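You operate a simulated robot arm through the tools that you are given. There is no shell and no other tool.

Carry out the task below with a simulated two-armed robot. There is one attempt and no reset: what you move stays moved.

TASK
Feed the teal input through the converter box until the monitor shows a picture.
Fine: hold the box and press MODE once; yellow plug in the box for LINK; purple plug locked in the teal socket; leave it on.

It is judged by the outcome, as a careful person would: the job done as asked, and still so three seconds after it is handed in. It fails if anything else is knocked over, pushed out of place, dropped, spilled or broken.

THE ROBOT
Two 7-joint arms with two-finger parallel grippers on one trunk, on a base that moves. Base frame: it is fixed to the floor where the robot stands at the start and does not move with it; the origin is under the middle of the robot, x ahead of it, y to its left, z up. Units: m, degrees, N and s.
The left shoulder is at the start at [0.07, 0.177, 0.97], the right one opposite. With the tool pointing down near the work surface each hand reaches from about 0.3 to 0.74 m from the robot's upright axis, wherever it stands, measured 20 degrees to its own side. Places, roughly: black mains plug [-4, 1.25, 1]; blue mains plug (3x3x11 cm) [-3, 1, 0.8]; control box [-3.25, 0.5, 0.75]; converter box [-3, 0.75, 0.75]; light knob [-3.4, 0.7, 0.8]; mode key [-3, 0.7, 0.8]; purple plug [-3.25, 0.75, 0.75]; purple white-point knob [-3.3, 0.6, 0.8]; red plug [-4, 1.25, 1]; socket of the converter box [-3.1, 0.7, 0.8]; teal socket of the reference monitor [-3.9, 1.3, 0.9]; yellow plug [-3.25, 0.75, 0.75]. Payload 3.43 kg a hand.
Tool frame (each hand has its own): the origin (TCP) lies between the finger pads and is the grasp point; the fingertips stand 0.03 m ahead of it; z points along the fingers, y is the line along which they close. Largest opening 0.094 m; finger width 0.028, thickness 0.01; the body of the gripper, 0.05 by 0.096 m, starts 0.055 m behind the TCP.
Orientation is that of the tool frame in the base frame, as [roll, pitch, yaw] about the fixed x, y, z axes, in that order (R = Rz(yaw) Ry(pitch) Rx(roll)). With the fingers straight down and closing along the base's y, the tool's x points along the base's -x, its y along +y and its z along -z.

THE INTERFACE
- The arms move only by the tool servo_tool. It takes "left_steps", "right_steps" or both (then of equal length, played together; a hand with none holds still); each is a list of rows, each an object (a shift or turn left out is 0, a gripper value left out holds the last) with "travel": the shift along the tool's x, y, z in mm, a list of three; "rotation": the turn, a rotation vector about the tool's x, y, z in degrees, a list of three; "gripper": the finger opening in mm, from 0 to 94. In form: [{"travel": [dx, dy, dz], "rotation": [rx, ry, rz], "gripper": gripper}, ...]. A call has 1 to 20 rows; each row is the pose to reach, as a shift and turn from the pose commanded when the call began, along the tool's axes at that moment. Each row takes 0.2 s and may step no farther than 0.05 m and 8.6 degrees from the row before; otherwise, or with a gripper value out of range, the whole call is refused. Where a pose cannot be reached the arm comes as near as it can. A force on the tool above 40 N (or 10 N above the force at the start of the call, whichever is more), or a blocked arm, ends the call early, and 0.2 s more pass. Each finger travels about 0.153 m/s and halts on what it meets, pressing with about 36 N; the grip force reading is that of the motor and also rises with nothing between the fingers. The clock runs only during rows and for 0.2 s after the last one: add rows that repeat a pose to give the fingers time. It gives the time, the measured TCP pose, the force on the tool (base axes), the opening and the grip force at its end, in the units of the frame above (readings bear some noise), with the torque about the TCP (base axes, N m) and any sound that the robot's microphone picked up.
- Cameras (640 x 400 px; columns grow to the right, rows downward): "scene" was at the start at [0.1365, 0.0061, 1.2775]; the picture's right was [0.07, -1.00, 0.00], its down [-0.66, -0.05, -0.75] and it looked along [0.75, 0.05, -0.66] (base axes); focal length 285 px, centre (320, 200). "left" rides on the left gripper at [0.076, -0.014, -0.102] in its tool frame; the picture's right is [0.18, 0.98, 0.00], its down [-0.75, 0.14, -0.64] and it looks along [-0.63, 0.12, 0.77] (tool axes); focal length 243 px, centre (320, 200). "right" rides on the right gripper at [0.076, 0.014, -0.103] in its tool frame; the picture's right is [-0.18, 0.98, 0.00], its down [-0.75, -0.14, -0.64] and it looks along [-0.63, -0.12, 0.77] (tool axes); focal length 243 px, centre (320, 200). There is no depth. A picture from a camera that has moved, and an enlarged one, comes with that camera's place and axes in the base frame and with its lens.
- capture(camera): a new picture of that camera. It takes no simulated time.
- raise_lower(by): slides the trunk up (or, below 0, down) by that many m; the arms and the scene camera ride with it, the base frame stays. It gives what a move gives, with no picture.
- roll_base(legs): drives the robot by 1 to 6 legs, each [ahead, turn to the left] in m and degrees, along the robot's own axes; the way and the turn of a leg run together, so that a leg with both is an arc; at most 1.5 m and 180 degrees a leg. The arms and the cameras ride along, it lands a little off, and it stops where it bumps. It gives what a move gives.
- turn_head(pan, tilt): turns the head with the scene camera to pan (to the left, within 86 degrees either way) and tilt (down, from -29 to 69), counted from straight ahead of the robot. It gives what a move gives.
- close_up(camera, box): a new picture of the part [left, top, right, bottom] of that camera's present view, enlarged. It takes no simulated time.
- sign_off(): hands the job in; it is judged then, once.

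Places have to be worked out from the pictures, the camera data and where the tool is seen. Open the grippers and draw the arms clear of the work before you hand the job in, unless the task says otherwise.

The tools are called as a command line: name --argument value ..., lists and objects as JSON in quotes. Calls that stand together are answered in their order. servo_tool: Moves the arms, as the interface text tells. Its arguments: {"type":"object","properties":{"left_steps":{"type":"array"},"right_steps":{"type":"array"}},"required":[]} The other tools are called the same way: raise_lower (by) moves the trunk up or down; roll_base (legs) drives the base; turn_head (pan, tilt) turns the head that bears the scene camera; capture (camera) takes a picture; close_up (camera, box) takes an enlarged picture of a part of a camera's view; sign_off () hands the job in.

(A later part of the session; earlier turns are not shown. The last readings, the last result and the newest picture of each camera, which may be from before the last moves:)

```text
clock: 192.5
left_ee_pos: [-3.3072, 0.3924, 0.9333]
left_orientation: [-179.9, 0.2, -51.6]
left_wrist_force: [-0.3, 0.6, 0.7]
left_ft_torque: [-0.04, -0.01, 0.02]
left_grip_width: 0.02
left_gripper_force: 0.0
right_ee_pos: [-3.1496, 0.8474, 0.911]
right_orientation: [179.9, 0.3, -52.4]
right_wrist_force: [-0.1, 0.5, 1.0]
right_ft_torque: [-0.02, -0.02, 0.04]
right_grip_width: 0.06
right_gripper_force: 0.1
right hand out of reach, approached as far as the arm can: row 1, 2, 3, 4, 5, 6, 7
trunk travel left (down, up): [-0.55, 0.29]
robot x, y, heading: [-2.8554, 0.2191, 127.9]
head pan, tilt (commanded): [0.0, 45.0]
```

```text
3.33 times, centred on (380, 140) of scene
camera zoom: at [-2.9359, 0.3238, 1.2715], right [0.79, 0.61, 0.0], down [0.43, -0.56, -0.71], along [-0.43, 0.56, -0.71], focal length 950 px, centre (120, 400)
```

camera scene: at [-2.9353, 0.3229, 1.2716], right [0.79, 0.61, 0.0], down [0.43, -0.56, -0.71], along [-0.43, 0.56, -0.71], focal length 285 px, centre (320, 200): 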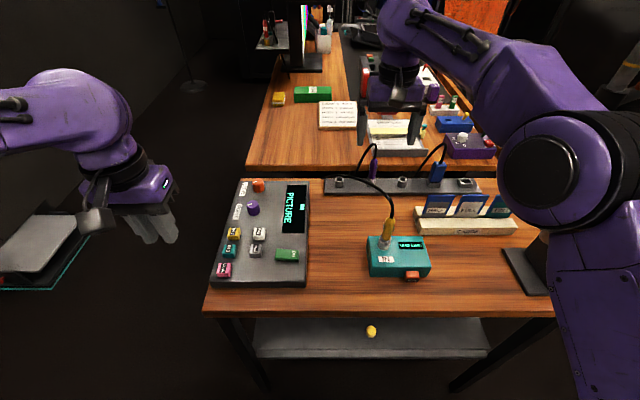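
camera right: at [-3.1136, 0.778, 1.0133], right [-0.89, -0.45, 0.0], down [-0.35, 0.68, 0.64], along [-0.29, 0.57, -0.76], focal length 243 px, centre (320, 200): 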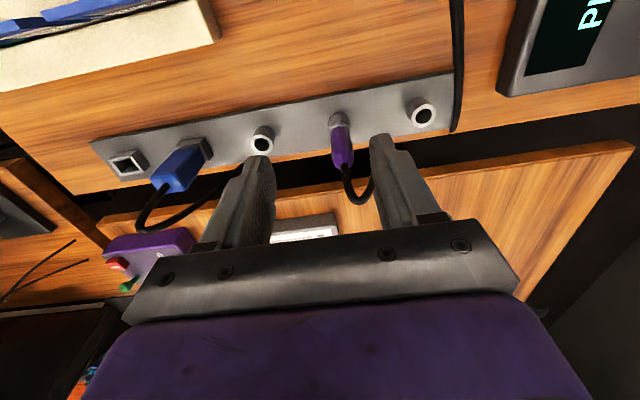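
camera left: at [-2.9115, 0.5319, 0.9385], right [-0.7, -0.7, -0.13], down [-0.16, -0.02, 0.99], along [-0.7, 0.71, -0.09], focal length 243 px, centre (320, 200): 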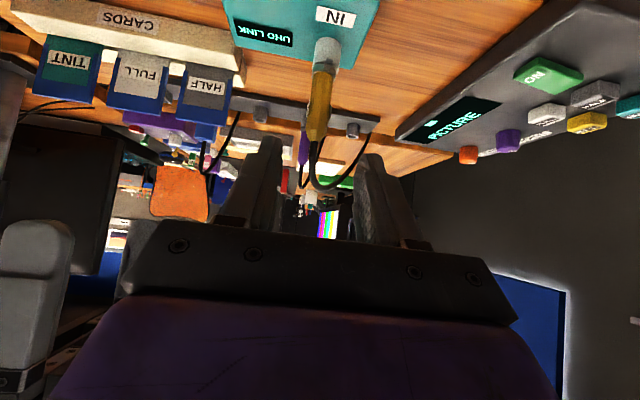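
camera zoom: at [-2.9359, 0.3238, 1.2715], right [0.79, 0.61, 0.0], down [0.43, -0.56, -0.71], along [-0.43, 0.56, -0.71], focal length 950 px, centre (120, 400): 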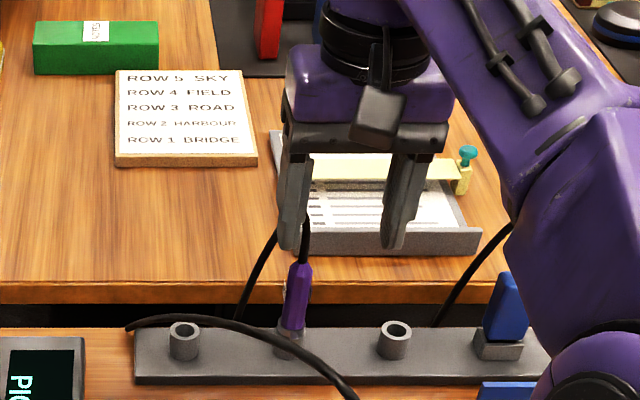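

The right arm is 3 cm short of reach. I lift it back, roll the base 0.045 m closer (still ~5 cm clear of the table), and retry.

servo_tool --right_steps '[{"travel": [20, 6, -25]}, {"travel": [45, 12, -50]}, {"travel": [45, 12, -50]}]'

roll_base --legs '[[0.045, 0]]'

capture --camera "right"

```text
clock: 193.3
left_ee_pos: [-3.3082, 0.391, 0.9329]
left_orientation: [-179.9, 0.2, -51.6]
left_wrist_force: [0.5, 0.5, 0.4]
left_ft_torque: [-0.01, -0.02, 0.02]
left_grip_width: 0.02
left_gripper_force: 0.0
right_ee_pos: [-3.1507, 0.8242, 0.9642]
right_orientation: [-180.0, 0.1, -52.4]
right_wrist_force: [-0.3, -0.1, 0.6]
right_ft_torque: [0.01, -0.02, 0.02]
right_grip_width: 0.06
right_gripper_force: 0.0
right hand out of reach, approached as far as the arm can: row 1, 2, 3
trunk travel left (down, up): [-0.55, 0.29]
robot x, y, heading: [-2.8593, 0.2171, 127.7]
head pan, tilt (commanded): [0.0, 45.0]
```

```text
clock: 194.2
left_ee_pos: [-3.3341, 0.4285, 0.9341]
left_orientation: [-179.9, 0.1, -51.7]
left_wrist_force: [0.2, -0.1, -0.8]
left_ft_torque: [-0.01, 0.02, 0.01]
left_grip_width: 0.0201
left_gripper_force: 0.1
right_ee_pos: [-3.1768, 0.8586, 0.9656]
right_orientation: [-180.0, 0.0, -52.5]
right_wrist_force: [0.4, 0.5, -0.3]
right_ft_torque: [-0.03, 0.0, -0.01]
right_grip_width: 0.0597
right_gripper_force: 0.0
trunk travel left (down, up): [-0.55, 0.29]
robot x, y, heading: [-2.8877, 0.2555, 127.4]
head pan, tilt (commanded): [0.0, 45.0]
```

```text
taken
camera right: at [-3.1409, 0.7891, 1.0671], right [-0.89, -0.45, 0.0], down [-0.35, 0.68, 0.64], along [-0.29, 0.57, -0.77], focal length 243 px, centre (320, 200)
```

right: 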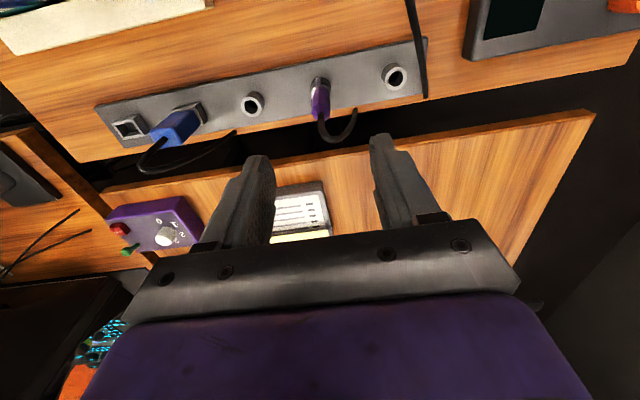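

The hand is now over the plug (target du≈+5 mm). I descend 70 mm and check.

servo_tool --right_steps '[{"travel": [-3, 0, 15]}, {"travel": [-5, 0, 35]}, {"travel": [-5, 0, 55]}, {"travel": [-5, 0, 75]}, {"travel": [-5, 0, 75]}]'

capture --camera "right"

close_up --camera "scene" --box '[300, 80, 440, 200]'

```text
clock: 195.4
left_ee_pos: [-3.3355, 0.4277, 0.934]
left_orientation: [-179.9, 0.2, -51.7]
left_wrist_force: [-0.6, 0.3, 0.2]
left_ft_torque: [0.0, 0.01, -0.01]
left_grip_width: 0.0201
left_gripper_force: 0.0
right_ee_pos: [-3.1902, 0.8713, 0.8925]
right_orientation: [-180.0, 0.0, -52.4]
right_wrist_force: [0.2, 0.6, 1.0]
right_ft_torque: [0.0, 0.04, 0.03]
right_grip_width: 0.0601
right_gripper_force: 0.0
right hand out of reach, approached as far as the arm can: row 2, 3, 4, 5
trunk travel left (down, up): [-0.55, 0.29]
robot x, y, heading: [-2.8842, 0.2555, 127.7]
head pan, tilt (commanded): [0.0, 45.0]
```

```text
taken
camera right: at [-3.1537, 0.8017, 0.9945], right [-0.89, -0.45, 0.0], down [-0.35, 0.68, 0.64], along [-0.29, 0.57, -0.77], focal length 243 px, centre (320, 200)
```

right: 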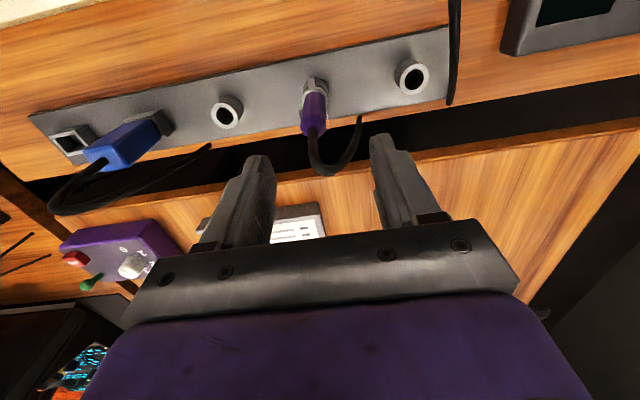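

```text
3.33 times, centred on (370, 140) of scene
camera zoom: at [-2.9629, 0.3589, 1.2715], right [0.79, 0.61, 0.0], down [0.43, -0.56, -0.71], along [-0.43, 0.56, -0.71], focal length 950 px, centre (153, 400)
```

zoom: 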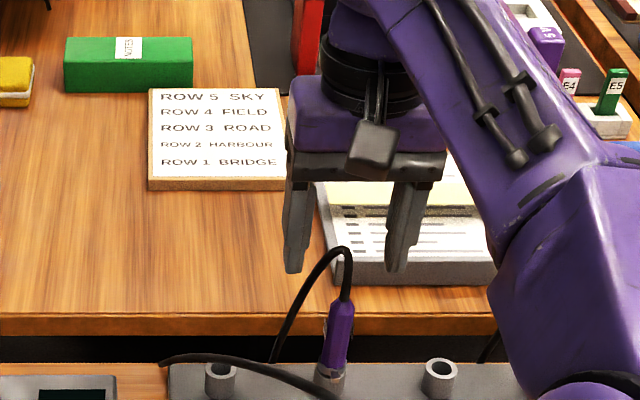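

The hand reads 12 mm too far forward now (near its reach limit). I correct back 12 mm and continue down in small steps.

servo_tool --right_steps '[{"travel": [6, 0, 0]}, {"travel": [12, 1, 0]}, {"travel": [12, 1, 10]}, {"travel": [12, 1, 20]}, {"travel": [12, 1, 20]}]'

capture --camera "right"

```text
clock: 196.6
left_ee_pos: [-3.3339, 0.4292, 0.9351]
left_orientation: [-179.9, 0.2, -51.6]
left_wrist_force: [0.6, 0.1, 0.8]
left_ft_torque: [-0.01, 0.0, 0.04]
left_grip_width: 0.0201
left_gripper_force: 0.0
right_ee_pos: [-3.1949, 0.8704, 0.8744]
right_orientation: [180.0, -0.2, -52.5]
right_wrist_force: [0.4, 0.0, -0.8]
right_ft_torque: [0.01, 0.01, -0.02]
right_grip_width: 0.0601
right_gripper_force: 0.0
right hand out of reach, approached as far as the arm can: row 1, 2, 3, 4, 5
trunk travel left (down, up): [-0.55, 0.29]
robot x, y, heading: [-2.8868, 0.2537, 127.4]
head pan, tilt (commanded): [0.0, 45.0]
```

```text
taken
camera right: at [-3.1585, 0.8012, 0.9762], right [-0.89, -0.45, 0.0], down [-0.35, 0.68, 0.64], along [-0.29, 0.57, -0.77], focal length 243 px, centre (320, 200)
```

right: 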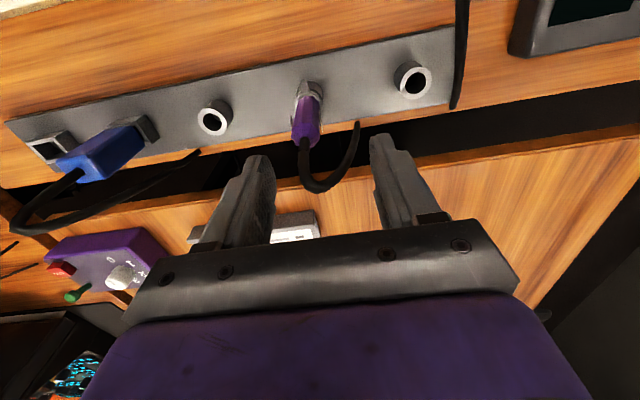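

The readings show the arm is fighting a limit here. I move up and back to a comfortable pose to resynchronise before another approach.

servo_tool --right_steps '[{"travel": [15, 0, -20]}, {"travel": [35, 0, -40]}, {"travel": [55, 0, -70]}, {"travel": [75, 0, -100]}, {"travel": [75, 0, -100]}]'

capture --camera "scene"

```text
clock: 197.8
left_ee_pos: [-3.3358, 0.4288, 0.9337]
left_orientation: [-179.9, 0.1, -51.7]
left_wrist_force: [-0.6, -0.7, 0.0]
left_ft_torque: [-0.02, -0.03, 0.0]
left_grip_width: 0.02
left_gripper_force: 0.1
right_ee_pos: [-3.1827, 0.8409, 0.9901]
right_orientation: [-180.0, -0.1, -52.4]
right_wrist_force: [-0.4, -0.4, -0.1]
right_ft_torque: [-0.04, -0.01, -0.03]
right_grip_width: 0.0597
right_gripper_force: 0.1
right hand out of reach, approached as far as the arm can: row 1, 2, 3, 4, 5
trunk travel left (down, up): [-0.55, 0.29]
robot x, y, heading: [-2.8819, 0.255, 127.7]
head pan, tilt (commanded): [0.0, 45.0]
```

```text
taken
camera scene: at [-2.9637, 0.3604, 1.2713], right [0.79, 0.61, 0.0], down [0.43, -0.56, -0.71], along [-0.43, 0.56, -0.71], focal length 285 px, centre (320, 200)
```

scene: 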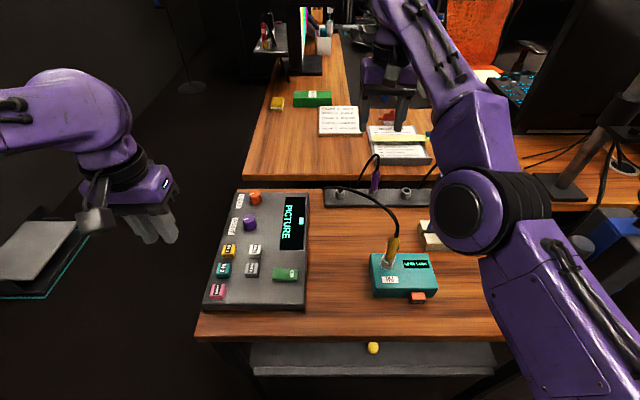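

The right elbow has swung inward over the table and the arm is stuck in an awkward configuration. I raise the trunk 0.25 m for safety and then retract the hand back and to the right to reset its posture.

raise_lower --by 0.25

servo_tool --right_steps '[{"travel": [30, -20, 0]}, {"travel": [60, -40, 0]}, {"travel": [90, -60, 0]}, {"travel": [120, -80, 0]}, {"travel": [150, -100, 0]}, {"travel": [150, -100, 0]}]'

capture --camera "scene"

```text
clock: 200.4
left_ee_pos: [-3.3357, 0.4274, 1.1839]
left_orientation: [-179.9, 0.1, -51.7]
left_wrist_force: [-0.6, -0.7, 0.0]
left_ft_torque: [-0.03, 0.01, 0.0]
left_grip_width: 0.02
left_gripper_force: 0.1
right_ee_pos: [-3.1827, 0.8412, 1.2406]
right_orientation: [180.0, -0.1, -52.4]
right_wrist_force: [0.6, 0.0, 0.0]
right_ft_torque: [0.01, 0.01, -0.01]
right_grip_width: 0.0599
right_gripper_force: 0.2
trunk travel left (down, up): [-0.8, 0.04]
robot x, y, heading: [-2.8847, 0.2559, 127.4]
head pan, tilt (commanded): [0.0, 45.0]
```

```text
clock: 201.8
left_ee_pos: [-3.3338, 0.4285, 1.1839]
left_orientation: [-179.9, 0.2, -51.7]
left_wrist_force: [0.1, 0.3, 0.2]
left_ft_torque: [-0.01, -0.03, -0.01]
left_grip_width: 0.02
left_gripper_force: 0.1
right_ee_pos: [-3.116, 0.8813, 1.2851]
right_orientation: [180.0, -0.2, -52.3]
right_wrist_force: [0.4, 1.1, 0.0]
right_ft_torque: [-0.01, 0.02, 0.01]
right_grip_width: 0.06
right_gripper_force: 0.0
right hand out of reach, approached as far as the arm can: row 1, 2, 3, 4, 5, 6
trunk travel left (down, up): [-0.8, 0.04]
robot x, y, heading: [-2.8867, 0.2538, 127.5]
head pan, tilt (commanded): [0.0, 45.0]
```

```text
taken
camera scene: at [-2.9631, 0.3592, 1.5215], right [0.79, 0.61, 0.0], down [0.43, -0.56, -0.71], along [-0.43, 0.56, -0.71], focal length 285 px, centre (320, 200)
```

scene: 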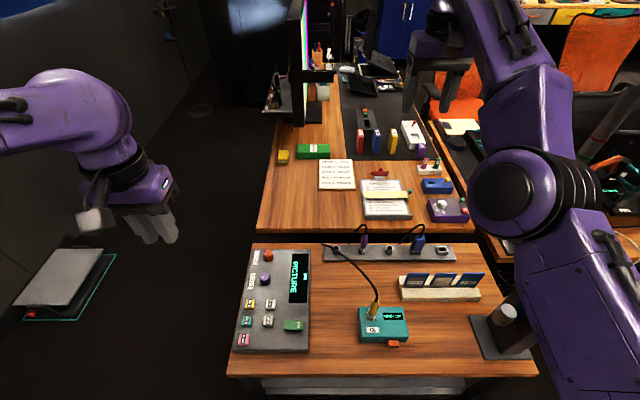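

The right arm still can't retract from this configuration. I raise the trunk the remaining 0.04 m and move the hand further to the right, away from obstacles, to let the elbow swing back outward.

raise_lower --by 0.04

servo_tool --right_steps '[{"travel": [0, -30, -20]}, {"travel": [0, -60, -40]}, {"travel": [0, -90, -60]}, {"travel": [0, -120, -80]}, {"travel": [0, -120, -80]}, {"travel": [0, -120, -80]}]'

capture --camera "scene"

```text
clock: 202.6
left_ee_pos: [-3.3354, 0.428, 1.2231]
left_orientation: [-179.9, 0.1, -51.7]
left_wrist_force: [0.4, 0.7, 0.0]
left_ft_torque: [0.0, -0.01, 0.02]
left_grip_width: 0.0202
left_gripper_force: 0.1
right_ee_pos: [-3.117, 0.8827, 1.3252]
right_orientation: [-179.8, 0.0, -52.3]
right_wrist_force: [0.5, -0.8, 0.7]
right_ft_torque: [-0.03, 0.04, 0.02]
right_grip_width: 0.0599
right_gripper_force: 0.2
trunk travel left (down, up): [-0.84, 0.0]
robot x, y, heading: [-2.8835, 0.2586, 127.6]
head pan, tilt (commanded): [0.0, 45.0]
```

```text
clock: 204.0
left_ee_pos: [-3.3361, 0.4283, 1.2226]
left_orientation: [-179.8, 0.1, -51.6]
left_wrist_force: [-1.0, 0.3, -0.2]
left_ft_torque: [0.02, -0.03, 0.03]
left_grip_width: 0.0199
left_gripper_force: 0.0
right_ee_pos: [-3.0071, 0.9351, 1.3769]
right_orientation: [-179.9, -0.1, -52.3]
right_wrist_force: [-0.3, 0.0, 0.5]
right_ft_torque: [-0.01, -0.01, 0.01]
right_grip_width: 0.0601
right_gripper_force: 0.0
right hand out of reach, approached as far as the arm can: row 1, 2, 3, 4, 5, 6
trunk travel left (down, up): [-0.84, 0.0]
robot x, y, heading: [-2.8856, 0.2536, 127.9]
head pan, tilt (commanded): [0.0, 45.0]
```

```text
taken
camera scene: at [-2.9659, 0.3586, 1.5613], right [0.79, 0.61, 0.0], down [0.43, -0.56, -0.71], along [-0.43, 0.56, -0.71], focal length 285 px, centre (320, 200)
```

scene: 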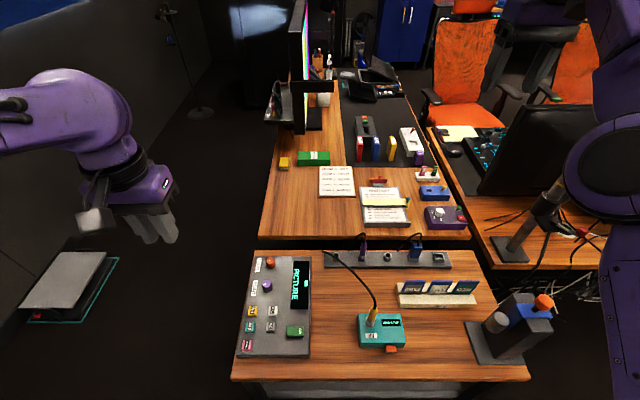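

The elbow has swung outward. Now I try retracting the right hand toward the body.

servo_tool --right_steps '[{"travel": [30, 0, 0]}, {"travel": [60, 0, 0]}, {"travel": [90, 0, 10]}, {"travel": [120, 0, 20]}, {"travel": [120, 0, 20]}, {"travel": [120, 0, 20]}]'

capture --camera "scene"

```text
clock: 205.4
left_ee_pos: [-3.3369, 0.4286, 1.223]
left_orientation: [-179.8, 0.2, -51.8]
left_wrist_force: [0.7, 0.3, -0.4]
left_ft_torque: [-0.01, -0.01, 0.01]
left_grip_width: 0.0199
left_gripper_force: 0.1
right_ee_pos: [-2.9287, 0.8397, 1.3566]
right_orientation: [180.0, -0.2, -52.4]
right_wrist_force: [0.6, -0.9, -0.5]
right_ft_torque: [-0.02, 0.01, 0.0]
right_grip_width: 0.06
right_gripper_force: 0.0
trunk travel left (down, up): [-0.84, 0.0]
robot x, y, heading: [-2.8841, 0.2564, 127.5]
head pan, tilt (commanded): [0.0, 45.0]
```

```text
taken
camera scene: at [-2.9639, 0.3605, 1.5613], right [0.79, 0.61, 0.0], down [0.43, -0.56, -0.71], along [-0.43, 0.56, -0.71], focal length 285 px, centre (320, 200)
```

scene: 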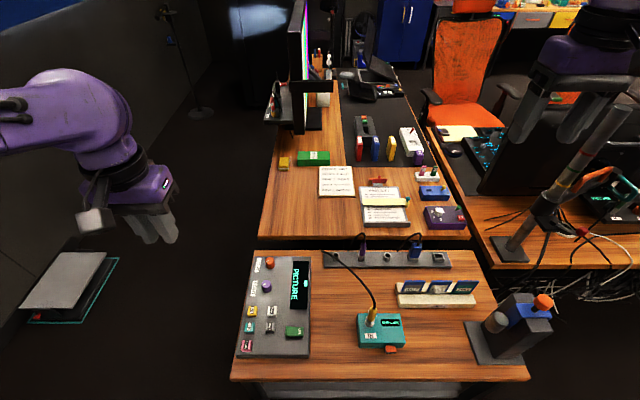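

The right arm tracks properly again with the elbow outside. I lower the trunk to the working height and approach the plug afresh from the right.

raise_lower --by -0.29

servo_tool --right_steps '[{"travel": [-10, 35, 20]}, {"travel": [-20, 70, 40]}, {"travel": [-30, 110, 60]}, {"travel": [-40, 145, 80]}, {"travel": [-40, 145, 80]}]'

capture --camera "scene"

```text
clock: 208.3
left_ee_pos: [-3.3348, 0.4276, 0.9337]
left_orientation: [-179.9, 0.2, -51.7]
left_wrist_force: [0.3, 0.0, 0.3]
left_ft_torque: [0.0, 0.0, 0.0]
left_grip_width: 0.0198
left_gripper_force: 0.1
right_ee_pos: [-2.9297, 0.8391, 1.0672]
right_orientation: [179.9, -0.1, -52.4]
right_wrist_force: [0.0, -0.8, -0.2]
right_ft_torque: [-0.01, 0.0, -0.01]
right_grip_width: 0.06
right_gripper_force: 0.1
trunk travel left (down, up): [-0.55, 0.29]
robot x, y, heading: [-2.8844, 0.2549, 127.4]
head pan, tilt (commanded): [0.0, 45.0]
```

```text
clock: 209.5
left_ee_pos: [-3.3335, 0.4285, 0.9342]
left_orientation: [180.0, 0.2, -51.7]
left_wrist_force: [0.1, 0.0, 0.7]
left_ft_torque: [0.0, 0.02, -0.03]
left_grip_width: 0.0199
left_gripper_force: 0.1
right_ee_pos: [-3.0679, 0.782, 0.9861]
right_orientation: [-179.9, -0.2, -52.4]
right_wrist_force: [0.2, 0.8, 0.6]
right_ft_torque: [0.01, 0.01, 0.0]
right_grip_width: 0.06
right_gripper_force: 0.1
trunk travel left (down, up): [-0.55, 0.29]
robot x, y, heading: [-2.8847, 0.2564, 127.6]
head pan, tilt (commanded): [0.0, 45.0]
```

```text
taken
camera scene: at [-2.9619, 0.3593, 1.2715], right [0.79, 0.61, 0.0], down [0.43, -0.56, -0.71], along [-0.43, 0.56, -0.71], focal length 285 px, centre (320, 200)
```

scene: 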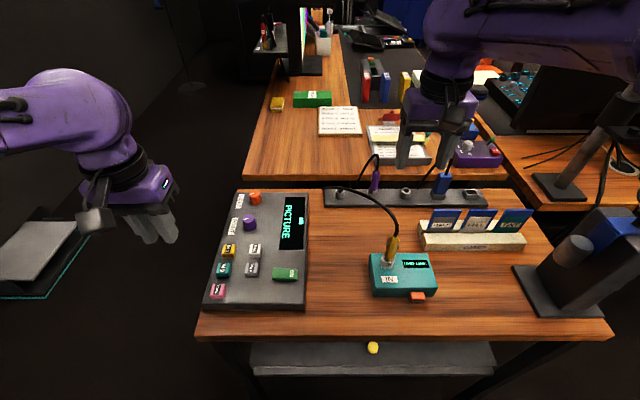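

Posture is good. I move over the plug at z≈0.955.

servo_tool --right_steps '[{"travel": [-30, 9, 7]}, {"travel": [-60, 18, 15]}, {"travel": [-90, 27, 22]}, {"travel": [-115, 33, 30]}, {"travel": [-133, 38, 30]}, {"travel": [-133, 38, 30]}]'

capture --camera "right"

capture --camera "scene"

```text
clock: 210.9
left_ee_pos: [-3.3344, 0.427, 0.9338]
left_orientation: [-179.9, 0.2, -51.7]
left_wrist_force: [0.6, -0.7, 0.4]
left_ft_torque: [0.02, 0.0, -0.02]
left_grip_width: 0.0202
left_gripper_force: 0.0
right_ee_pos: [-3.1772, 0.862, 0.9557]
right_orientation: [180.0, -0.1, -52.4]
right_wrist_force: [0.3, -0.3, 0.1]
right_ft_torque: [-0.01, 0.03, -0.01]
right_grip_width: 0.0602
right_gripper_force: 0.1
trunk travel left (down, up): [-0.55, 0.29]
robot x, y, heading: [-2.8861, 0.2542, 127.4]
head pan, tilt (commanded): [0.0, 45.0]
```

```text
taken
camera right: at [-3.1416, 0.7938, 1.0586], right [-0.89, -0.45, 0.0], down [-0.35, 0.68, 0.64], along [-0.29, 0.57, -0.77], focal length 243 px, centre (320, 200)
```

right: 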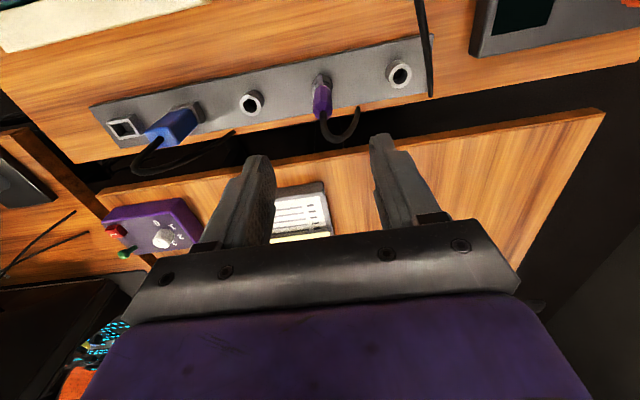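

```text
taken
camera scene: at [-2.9624, 0.3586, 1.2716], right [0.79, 0.61, 0.0], down [0.43, -0.56, -0.71], along [-0.43, 0.56, -0.71], focal length 285 px, centre (320, 200)
```

scene: 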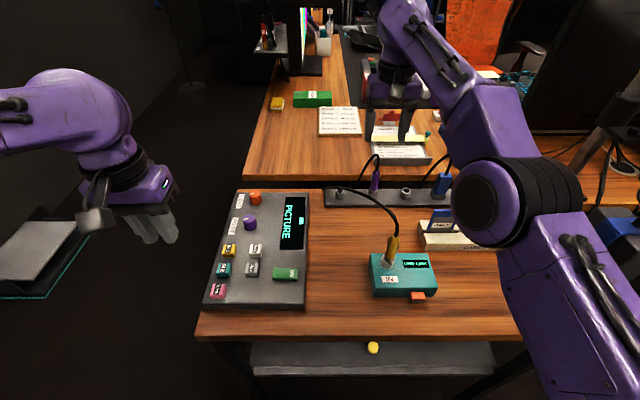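

In reach, with 2 mm to correct. I descend 85 mm and look.

servo_tool --right_steps '[{"travel": [-1, 0, 20]}, {"travel": [-2, 1, 40]}, {"travel": [-2, 1, 60]}, {"travel": [-2, 1, 85]}, {"travel": [-2, 1, 85]}]'

capture --camera "right"

close_up --camera "scene" --box '[310, 80, 450, 220]'

```text
clock: 212.1
left_ee_pos: [-3.335, 0.4288, 0.9335]
left_orientation: [-180.0, 0.1, -51.7]
left_wrist_force: [-0.3, -0.2, -0.2]
left_ft_torque: [-0.01, -0.01, 0.0]
left_grip_width: 0.0202
left_gripper_force: 0.1
right_ee_pos: [-3.1799, 0.865, 0.8707]
right_orientation: [-179.9, -0.1, -52.4]
right_wrist_force: [-0.1, -0.6, -0.2]
right_ft_torque: [-0.01, -0.03, 0.05]
right_grip_width: 0.06
right_gripper_force: 0.1
trunk travel left (down, up): [-0.55, 0.29]
robot x, y, heading: [-2.8856, 0.2487, 127.5]
head pan, tilt (commanded): [0.0, 45.0]
```

```text
taken
camera right: at [-3.1455, 0.7951, 0.9733], right [-0.89, -0.45, 0.0], down [-0.35, 0.68, 0.64], along [-0.29, 0.57, -0.77], focal length 243 px, centre (320, 200)
```

right: 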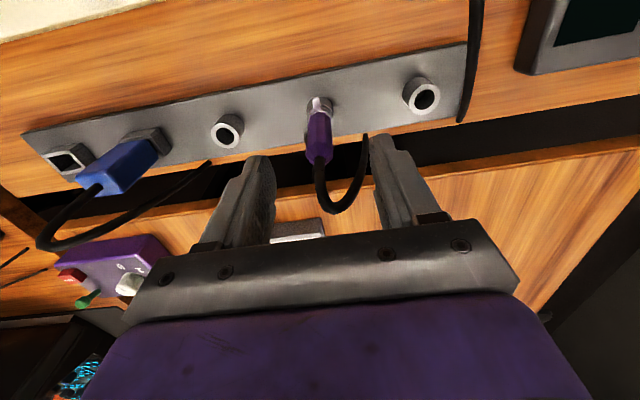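

```text
2.86 times, centred on (380, 150) of scene
camera zoom: at [-2.9629, 0.359, 1.2715], right [0.79, 0.61, 0.0], down [0.43, -0.56, -0.71], along [-0.43, 0.56, -0.71], focal length 814 px, centre (149, 343)
```

zoom: 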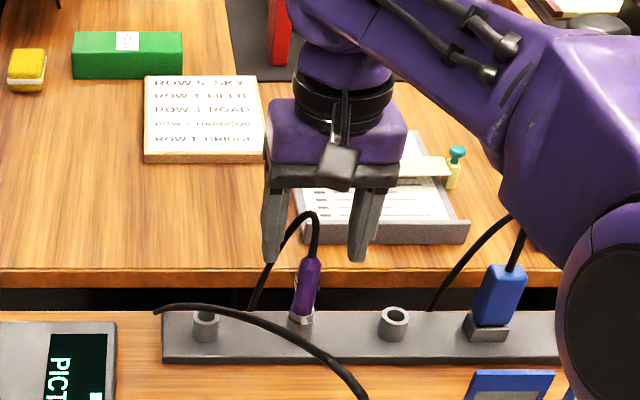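

The plug is centred between the open fingers. I lower the last 43 mm and close on the purple plug.

servo_tool --right_steps '[{"travel": [0, 0, 12]}, {"travel": [0, 0, 24]}, {"travel": [0, 0, 34]}, {"travel": [0, 0, 42]}, {"travel": [0, 0, 42]}]'

capture --camera "right"

close_up --camera "scene" --box '[310, 80, 450, 220]'

```text
clock: 213.3
left_ee_pos: [-3.3344, 0.4281, 0.9328]
left_orientation: [180.0, 0.2, -51.7]
left_wrist_force: [-0.6, -0.1, 0.7]
left_ft_torque: [0.03, 0.02, -0.01]
left_grip_width: 0.02
left_gripper_force: 0.2
right_ee_pos: [-3.1801, 0.8646, 0.8288]
right_orientation: [-179.9, 0.0, -52.3]
right_wrist_force: [-0.2, -0.5, 0.6]
right_ft_torque: [-0.04, 0.0, 0.02]
right_grip_width: 0.0598
right_gripper_force: 0.0
trunk travel left (down, up): [-0.55, 0.29]
robot x, y, heading: [-2.8846, 0.2556, 127.5]
head pan, tilt (commanded): [0.0, 45.0]
```

```text
taken
camera right: at [-3.1453, 0.7953, 0.9312], right [-0.89, -0.45, 0.0], down [-0.35, 0.68, 0.64], along [-0.29, 0.57, -0.77], focal length 243 px, centre (320, 200)
```

right: 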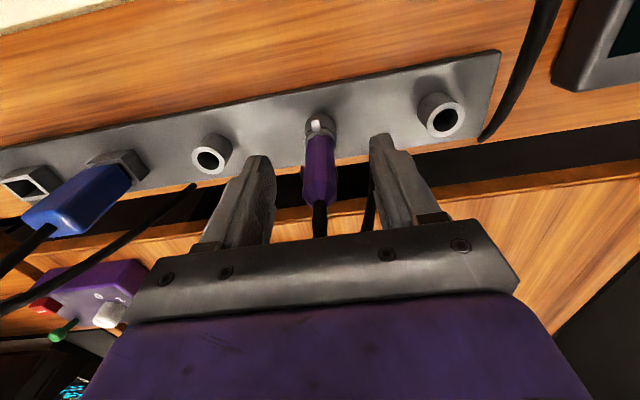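

```text
2.86 times, centred on (380, 150) of scene
camera zoom: at [-2.963, 0.3592, 1.2715], right [0.79, 0.61, 0.0], down [0.43, -0.56, -0.71], along [-0.43, 0.56, -0.71], focal length 814 px, centre (149, 343)
```

zoom: 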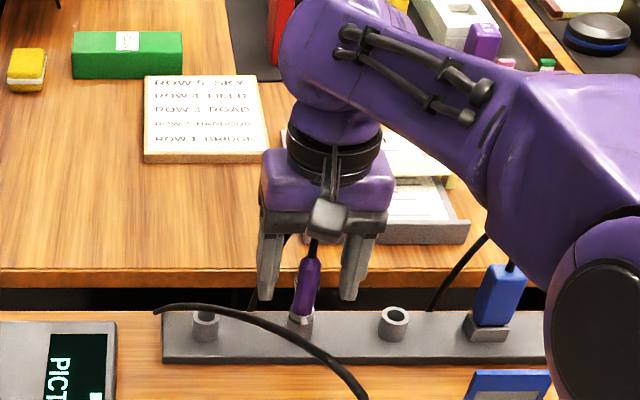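

The plug is well between the fingers. I nudge 2 mm back and close the grip.

servo_tool --right_steps '[{"travel": [2, 0, 0], "gripper": 60}, {"travel": [2, 0, 0], "gripper": 48}, {"travel": [2, 0, 0], "gripper": 36}, {"travel": [2, 0, 0], "gripper": 24}, {"travel": [2, 0, 0], "gripper": 12}, {"travel": [2, 0, 0], "gripper": 8}, {"travel": [2, 0, 0], "gripper": 8}]'

close_up --camera "right" --box '[240, 90, 400, 230]'

```text
clock: 214.9
left_ee_pos: [-3.3343, 0.428, 0.9336]
left_orientation: [-180.0, 0.2, -51.7]
left_wrist_force: [-0.1, 0.1, 0.0]
left_ft_torque: [0.01, 0.0, 0.01]
left_grip_width: 0.0199
left_gripper_force: 0.0
right_ee_pos: [-3.1796, 0.8637, 0.8301]
right_orientation: [-179.9, -0.2, -52.4]
right_wrist_force: [0.1, -0.2, 0.1]
right_ft_torque: [0.0, 0.01, 0.02]
right_grip_width: 0.0165
right_gripper_force: 35.4
trunk travel left (down, up): [-0.55, 0.29]
robot x, y, heading: [-2.8884, 0.2556, 127.5]
head pan, tilt (commanded): [0.0, 45.0]
```

```text
2.86 times, centred on (320, 160) of right
camera zoom: at [-3.1442, 0.7938, 0.9317], right [-0.89, -0.45, 0.0], down [-0.35, 0.68, 0.64], along [-0.29, 0.57, -0.77], focal length 693 px, centre (320, 314)
```

zoom: 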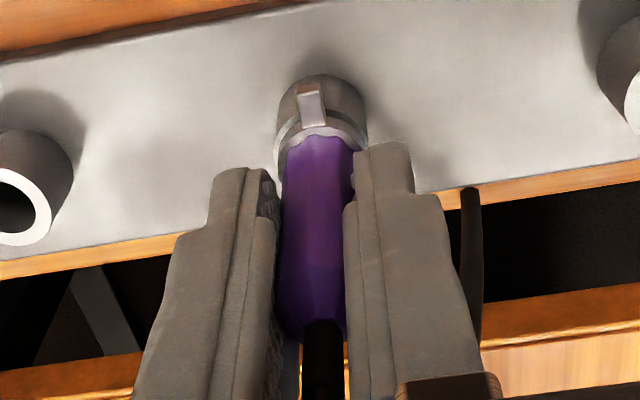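

Gripped at a narrow part (16.5 mm). I re-grip 8 mm lower on the fuller body for a firmer hold.

servo_tool --right_steps '[{"gripper": 24}, {"gripper": 34}, {"travel": [0, 0, 4], "gripper": 34}, {"travel": [0, 0, 8], "gripper": 34}, {"travel": [0, 0, 8], "gripper": 24}, {"travel": [0, 0, 8], "gripper": 14}, {"travel": [0, 0, 8], "gripper": 8}, {"travel": [0, 0, 8], "gripper": 8}]'

close_up --camera "right" --box '[240, 90, 400, 230]'

```text
clock: 216.7
left_ee_pos: [-3.3353, 0.4279, 0.9333]
left_orientation: [-179.9, 0.2, -51.7]
left_wrist_force: [0.6, 0.8, -0.8]
left_ft_torque: [0.03, 0.02, -0.02]
left_grip_width: 0.0198
left_gripper_force: 0.1
right_ee_pos: [-3.1793, 0.8633, 0.8207]
right_orientation: [-179.9, -0.2, -52.3]
right_wrist_force: [-0.9, 0.3, 0.4]
right_ft_torque: [-0.02, 0.01, -0.03]
right_grip_width: 0.0166
right_gripper_force: 35.7
trunk travel left (down, up): [-0.55, 0.29]
robot x, y, heading: [-2.8829, 0.255, 127.6]
head pan, tilt (commanded): [0.0, 45.0]
```

```text
2.86 times, centred on (320, 160) of right
camera zoom: at [-3.1441, 0.7937, 0.9237], right [-0.89, -0.45, 0.0], down [-0.35, 0.68, 0.64], along [-0.29, 0.57, -0.77], focal length 693 px, centre (320, 314)
```

zoom: 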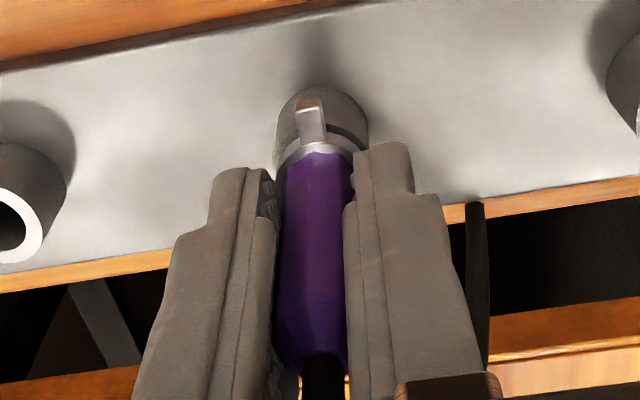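

Same width lower down, so that's the plug's body; grip is firm. I pull it up 40 mm slowly, then up to 130 mm while coming back.

servo_tool --right_steps '[{"travel": [0, 0, -6]}, {"travel": [0, 0, -14]}, {"travel": [0, 0, -24]}, {"travel": [0, 0, -40]}, {"travel": [0, 0, -65]}, {"travel": [10, 0, -95]}, {"travel": [25, 0, -130]}, {"travel": [25, 0, -130]}]'

capture --camera "right"

capture --camera "scene"

```text
clock: 218.5
left_ee_pos: [-3.3351, 0.4289, 0.9346]
left_orientation: [-179.9, 0.1, -51.8]
left_wrist_force: [0.1, -0.7, 0.5]
left_ft_torque: [0.0, -0.03, 0.02]
left_grip_width: 0.0204
left_gripper_force: 0.0
right_ee_pos: [-3.166, 0.843, 0.9507]
right_orientation: [-180.0, -0.3, -52.4]
right_wrist_force: [0.0, 0.5, -0.7]
right_ft_torque: [-0.01, 0.02, 0.01]
right_grip_width: 0.0165
right_gripper_force: 35.8
trunk travel left (down, up): [-0.55, 0.29]
robot x, y, heading: [-2.886, 0.2551, 127.7]
head pan, tilt (commanded): [0.0, 45.0]
```

```text
taken
camera right: at [-3.13, 0.7747, 1.0529], right [-0.89, -0.45, 0.0], down [-0.35, 0.68, 0.64], along [-0.29, 0.57, -0.77], focal length 243 px, centre (320, 200)
```

right: 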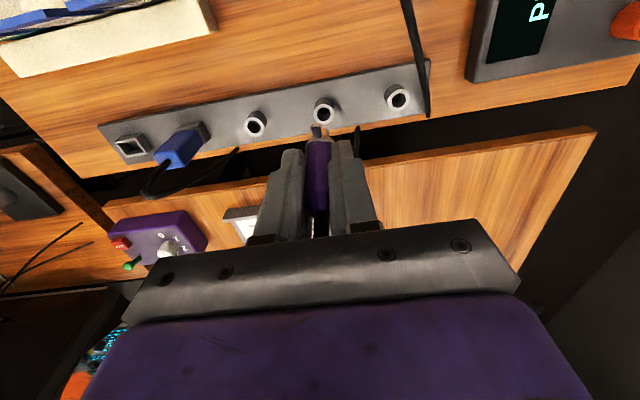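

```text
taken
camera scene: at [-2.9636, 0.3601, 1.2713], right [0.79, 0.61, 0.0], down [0.43, -0.56, -0.71], along [-0.43, 0.56, -0.71], focal length 285 px, centre (320, 200)
```

scene: 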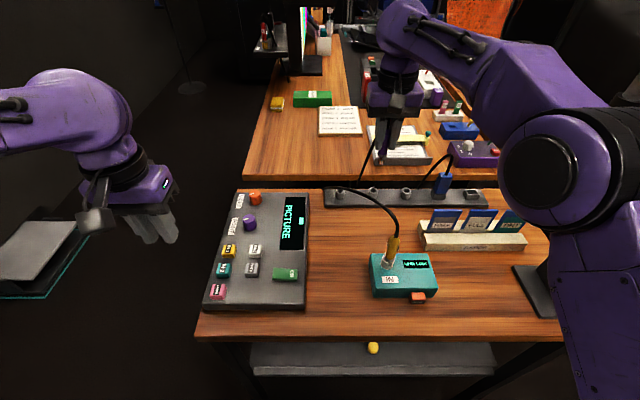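

The purple plug is out and held. I retract the hand toward the body, then raise the trunk for the drive.

servo_tool --right_steps '[{"travel": [35, -8, -5]}, {"travel": [70, -16, -10]}, {"travel": [105, -24, -15]}, {"travel": [140, -32, -20]}, {"travel": [175, -40, -20]}, {"travel": [175, -40, -20]}]'

raise_lower --by 0.25

capture --camera "scene"

capture --camera "right"

```text
clock: 219.9
left_ee_pos: [-3.3356, 0.4301, 0.9339]
left_orientation: [-179.9, 0.2, -51.7]
left_wrist_force: [0.2, -0.3, 0.3]
left_ft_torque: [-0.02, -0.03, 0.02]
left_grip_width: 0.02
left_gripper_force: 0.1
right_ee_pos: [-3.0263, 0.7285, 0.9714]
right_orientation: [-179.9, -0.1, -52.4]
right_wrist_force: [0.2, -0.3, -0.4]
right_ft_torque: [-0.03, -0.01, 0.0]
right_grip_width: 0.0164
right_gripper_force: 35.5
trunk travel left (down, up): [-0.55, 0.29]
robot x, y, heading: [-2.8845, 0.2553, 127.3]
head pan, tilt (commanded): [0.0, 45.0]
```

```text
clock: 222.5
left_ee_pos: [-3.3358, 0.4294, 1.1834]
left_orientation: [-179.9, 0.1, -51.6]
left_wrist_force: [-0.6, 1.0, 0.0]
left_ft_torque: [0.0, -0.02, 0.03]
left_grip_width: 0.0201
left_gripper_force: 0.0
right_ee_pos: [-3.0263, 0.7292, 1.2211]
right_orientation: [-179.9, -0.1, -52.4]
right_wrist_force: [-0.1, 1.1, -0.3]
right_ft_torque: [0.02, 0.01, 0.0]
right_grip_width: 0.0165
right_gripper_force: 35.9
trunk travel left (down, up): [-0.8, 0.04]
robot x, y, heading: [-2.882, 0.259, 127.4]
head pan, tilt (commanded): [0.0, 45.0]
```

```text
taken
camera scene: at [-2.9631, 0.3594, 1.5214], right [0.79, 0.61, 0.0], down [0.43, -0.56, -0.71], along [-0.43, 0.56, -0.71], focal length 285 px, centre (320, 200)
```

scene: 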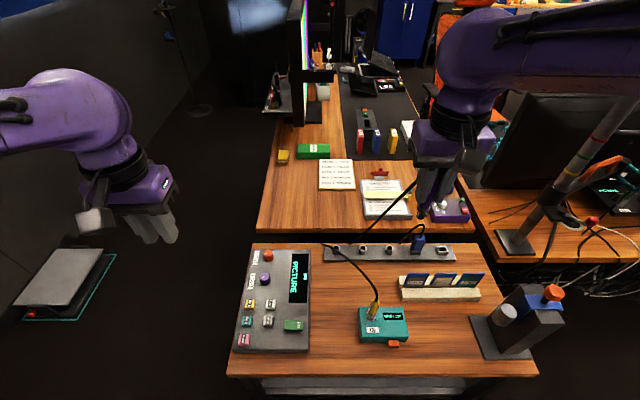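

```text
taken
camera right: at [-2.9914, 0.66, 1.3239], right [-0.89, -0.45, 0.0], down [-0.35, 0.68, 0.64], along [-0.29, 0.57, -0.77], focal length 243 px, centre (320, 200)
```

right: 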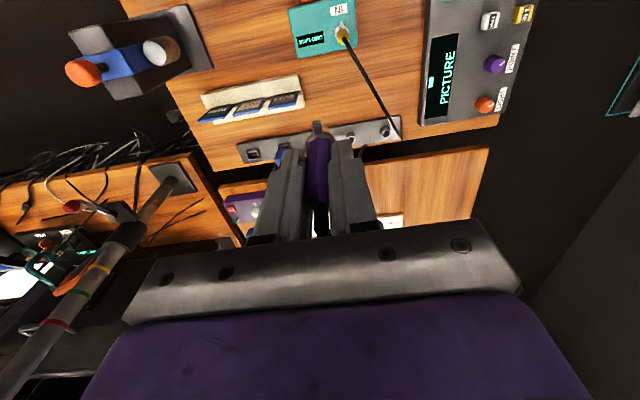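

Thinking ahead: with this grip the wrist camera sits on the lug's side, and after the quarter turn (lug toward the keeper) the camera would hit the monitor. I need the hand turned 90° clockwise relative to the plug, so I test in free air whether the right wrist can turn that way.

servo_tool --right_steps '[{"rotation": [0, 0, 8]}, {"rotation": [0, 0, 16]}, {"rotation": [0, 0, 24]}, {"rotation": [0, 0, 32]}, {"rotation": [0, 0, 40]}, {"rotation": [0, 0, 48]}, {"rotation": [0, 0, 56]}, {"rotation": [0, 0, 64]}, {"rotation": [0, 0, 72]}, {"rotation": [0, 0, 80]}, {"rotation": [0, 0, 88]}, {"rotation": [0, 0, 90]}, {"rotation": [0, 0, 90]}]'

capture --camera "scene"

```text
clock: 225.3
left_ee_pos: [-3.3347, 0.4283, 1.1843]
left_orientation: [-180.0, 0.3, -51.7]
left_wrist_force: [-1.6, -0.1, 0.1]
left_ft_torque: [0.01, -0.02, -0.01]
left_grip_width: 0.0202
left_gripper_force: 0.0
right_ee_pos: [-3.0275, 0.7294, 1.2221]
right_orientation: [-179.8, 0.0, -142.4]
right_wrist_force: [0.4, 0.1, -0.5]
right_ft_torque: [0.0, 0.01, -0.02]
right_grip_width: 0.0166
right_gripper_force: 35.9
trunk travel left (down, up): [-0.8, 0.04]
robot x, y, heading: [-2.8886, 0.2545, 127.7]
head pan, tilt (commanded): [0.0, 45.0]
```

```text
taken
camera scene: at [-2.963, 0.3593, 1.5214], right [0.79, 0.61, 0.0], down [0.43, -0.56, -0.71], along [-0.43, 0.56, -0.71], focal length 285 px, centre (320, 200)
```

scene: 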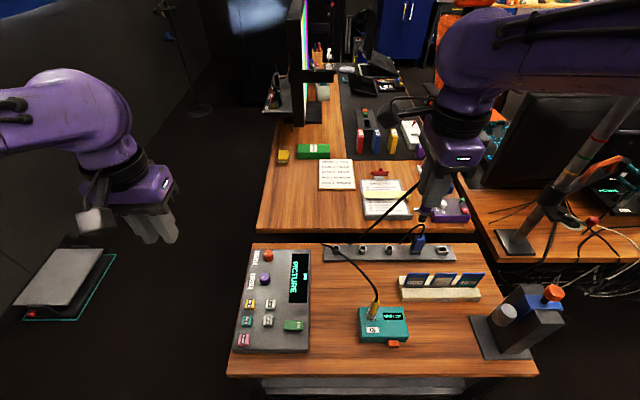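

The right wrist turns clockwise freely. I'll put the purple plug back into its rack hole with the exact reverse motions, then re-grip it with the hand turned 90°. First turn back and lower the trunk.

servo_tool --right_steps '[{"rotation": [0, 0, -8]}, {"rotation": [0, 0, -16]}, {"rotation": [0, 0, -24]}, {"rotation": [0, 0, -32]}, {"rotation": [0, 0, -40]}, {"rotation": [0, 0, -48]}, {"rotation": [0, 0, -56]}, {"rotation": [0, 0, -64]}, {"rotation": [0, 0, -72]}, {"rotation": [0, 0, -80]}, {"rotation": [0, 0, -88]}, {"rotation": [0, 0, -90]}, {"rotation": [0, 0, -90]}]'

raise_lower --by -0.25

servo_tool --right_steps '[{"travel": [-35, 8, 5]}, {"travel": [-70, 16, 10]}, {"travel": [-105, 24, 15]}, {"travel": [-140, 32, 20]}, {"travel": [-175, 40, 20]}, {"travel": [-200, 40, 40]}, {"travel": [-200, 40, 60]}, {"travel": [-200, 40, 80]}, {"travel": [-200, 40, 90]}, {"travel": [-200, 40, 90]}]'

capture --camera "right"

close_up --camera "scene" --box '[320, 130, 430, 230]'

```text
clock: 228.1
left_ee_pos: [-3.3349, 0.4275, 1.1843]
left_orientation: [-179.9, 0.2, -51.7]
left_wrist_force: [0.2, 0.3, -0.1]
left_ft_torque: [-0.03, -0.02, -0.04]
left_grip_width: 0.0201
left_gripper_force: 0.1
right_ee_pos: [-3.0269, 0.7299, 1.2215]
right_orientation: [180.0, -0.1, -52.3]
right_wrist_force: [0.1, 0.2, -0.9]
right_ft_torque: [-0.01, 0.04, -0.01]
right_grip_width: 0.0167
right_gripper_force: 36.2
trunk travel left (down, up): [-0.8, 0.04]
robot x, y, heading: [-2.8832, 0.2572, 127.7]
head pan, tilt (commanded): [0.0, 45.0]
```

```text
clock: 230.7
left_ee_pos: [-3.3354, 0.4272, 0.9334]
left_orientation: [-179.9, 0.2, -51.6]
left_wrist_force: [0.3, -0.4, 0.2]
left_ft_torque: [0.01, -0.01, 0.01]
left_grip_width: 0.0198
left_gripper_force: 0.1
right_ee_pos: [-3.026, 0.7288, 0.9708]
right_orientation: [-180.0, -0.1, -52.4]
right_wrist_force: [0.8, 0.6, -1.0]
right_ft_torque: [0.02, 0.04, -0.01]
right_grip_width: 0.0165
right_gripper_force: 36.2
trunk travel left (down, up): [-0.55, 0.29]
robot x, y, heading: [-2.885, 0.2564, 127.6]
head pan, tilt (commanded): [0.0, 45.0]
```

```text
clock: 232.9
left_ee_pos: [-3.3348, 0.4287, 0.9338]
left_orientation: [-179.9, 0.3, -51.8]
left_wrist_force: [0.1, 0.3, -0.3]
left_ft_torque: [0.02, 0.02, -0.02]
left_grip_width: 0.0201
left_gripper_force: 0.1
right_ee_pos: [-3.1819, 0.8638, 0.8813]
right_orientation: [-179.9, -0.1, -52.4]
right_wrist_force: [0.6, 0.4, -1.2]
right_ft_torque: [0.0, -0.02, -0.01]
right_grip_width: 0.0165
right_gripper_force: 35.8
trunk travel left (down, up): [-0.55, 0.29]
robot x, y, heading: [-2.885, 0.2545, 127.5]
head pan, tilt (commanded): [0.0, 45.0]
```

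```text
taken
camera right: at [-3.1459, 0.794, 0.9837], right [-0.89, -0.45, 0.0], down [-0.35, 0.68, 0.64], along [-0.29, 0.57, -0.77], focal length 243 px, centre (320, 200)
```

right: 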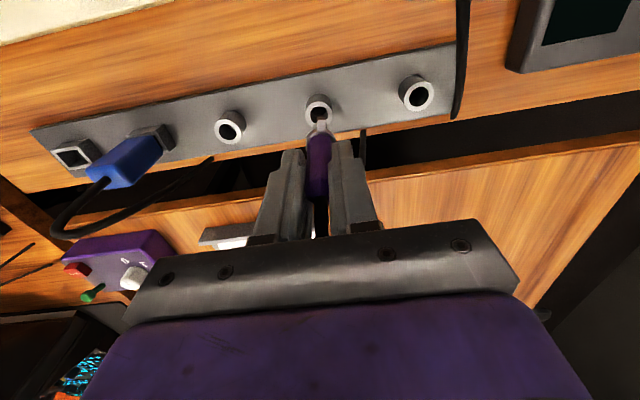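

```text
4.00 times, centred on (375, 180) of scene
camera zoom: at [-2.9631, 0.3593, 1.2714], right [0.79, 0.61, 0.0], down [0.43, -0.56, -0.71], along [-0.43, 0.56, -0.71], focal length 1140 px, centre (100, 280)
```

zoom: 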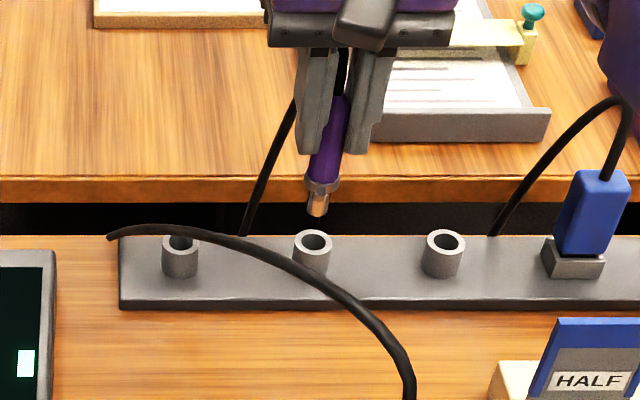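

The plug hangs over its own hole. I lower 30 mm and check the alignment.

servo_tool --right_steps '[{"travel": [0, 0, 10]}, {"travel": [0, 0, 20]}, {"travel": [0, 0, 32]}, {"travel": [0, 0, 32]}]'

close_up --camera "right" --box '[270, 70, 370, 170]'

close_up --camera "scene" --box '[350, 150, 400, 200]'

```text
clock: 233.9
left_ee_pos: [-3.3332, 0.4255, 0.9361]
left_orientation: [-179.9, 0.3, -51.8]
left_wrist_force: [0.8, 0.6, 0.7]
left_ft_torque: [0.03, -0.03, 0.0]
left_grip_width: 0.0202
left_gripper_force: 0.2
right_ee_pos: [-3.1806, 0.8606, 0.8558]
right_orientation: [180.0, 0.6, -52.4]
right_wrist_force: [-1.6, 4.6, 31.0]
right_ft_torque: [0.4, 0.38, 0.02]
right_grip_width: 0.0173
right_gripper_force: 35.6
trunk travel left (down, up): [-0.55, 0.29]
robot x, y, heading: [-2.8835, 0.2516, 127.4]
head pan, tilt (commanded): [0.0, 45.0]
```

```text
4.00 times, centred on (320, 120) of right
camera zoom: at [-3.144, 0.7917, 0.9571], right [-0.89, -0.45, 0.0], down [-0.34, 0.68, 0.65], along [-0.29, 0.58, -0.76], focal length 970 px, centre (320, 520)
```

zoom: 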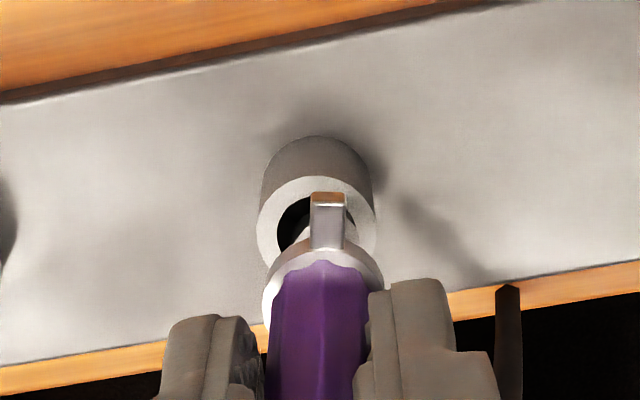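

```text
8.00 times, centred on (375, 175) of scene
camera zoom: at [-2.9611, 0.3553, 1.2725], right [0.79, 0.61, 0.0], down [0.43, -0.56, -0.71], along [-0.43, 0.56, -0.7], focal length 2279 px, centre (-120, 400)
```

zoom: 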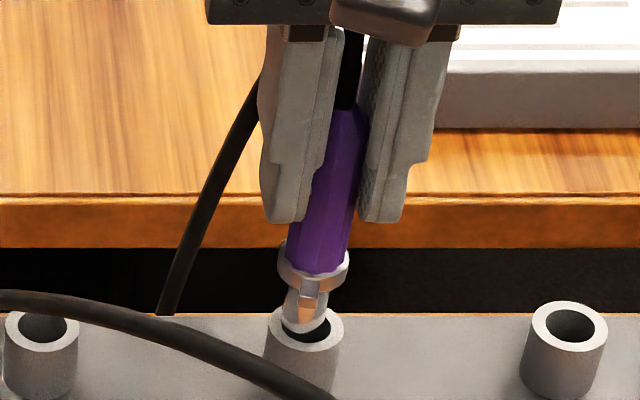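

The pin touched the socket rim early (31 N): the plug has slipped lower in the grip than I assumed. I lift 15 mm and look closely.

servo_tool --right_steps '[{"travel": [0, 0, -8]}, {"travel": [0, 0, -16]}, {"travel": [0, 0, -24]}, {"travel": [0, 0, -24]}]'

close_up --camera "right" --box '[250, 70, 390, 210]'

close_up --camera "scene" --box '[340, 140, 410, 210]'

```text
clock: 234.9
left_ee_pos: [-3.3341, 0.4286, 0.9329]
left_orientation: [-179.9, 0.1, -51.7]
left_wrist_force: [-0.1, 1.0, 1.0]
left_ft_torque: [0.0, 0.03, 0.03]
left_grip_width: 0.0197
left_gripper_force: 0.0
right_ee_pos: [-3.1802, 0.8632, 0.8726]
right_orientation: [-180.0, -0.1, -52.5]
right_wrist_force: [-0.9, 0.0, -0.6]
right_ft_torque: [0.0, 0.01, 0.0]
right_grip_width: 0.0168
right_gripper_force: 36.1
trunk travel left (down, up): [-0.55, 0.29]
robot x, y, heading: [-2.8844, 0.2541, 127.8]
head pan, tilt (commanded): [0.0, 45.0]
```

```text
2.86 times, centred on (320, 140) of right
camera zoom: at [-3.1448, 0.794, 0.9752], right [-0.89, -0.45, 0.0], down [-0.35, 0.68, 0.64], along [-0.29, 0.57, -0.77], focal length 693 px, centre (320, 371)
```

zoom: 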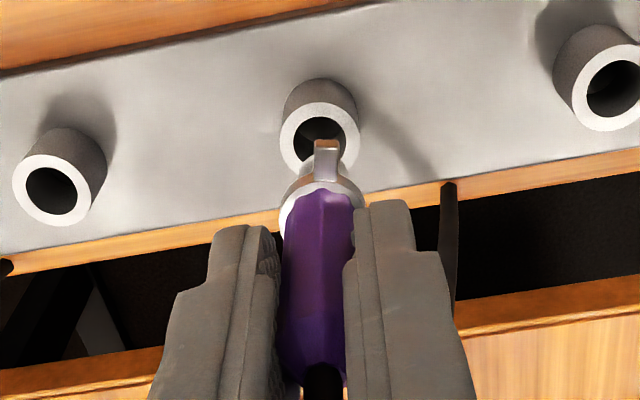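

```text
5.71 times, centred on (375, 175) of scene
camera zoom: at [-2.9631, 0.3595, 1.2714], right [0.79, 0.61, 0.0], down [0.43, -0.56, -0.71], along [-0.43, 0.56, -0.71], focal length 1628 px, centre (6, 343)
```

zoom: 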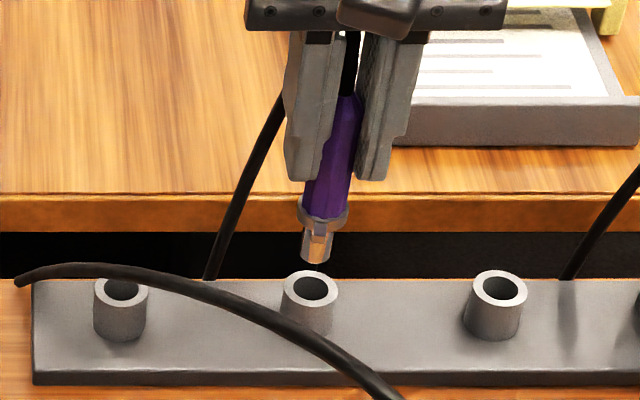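

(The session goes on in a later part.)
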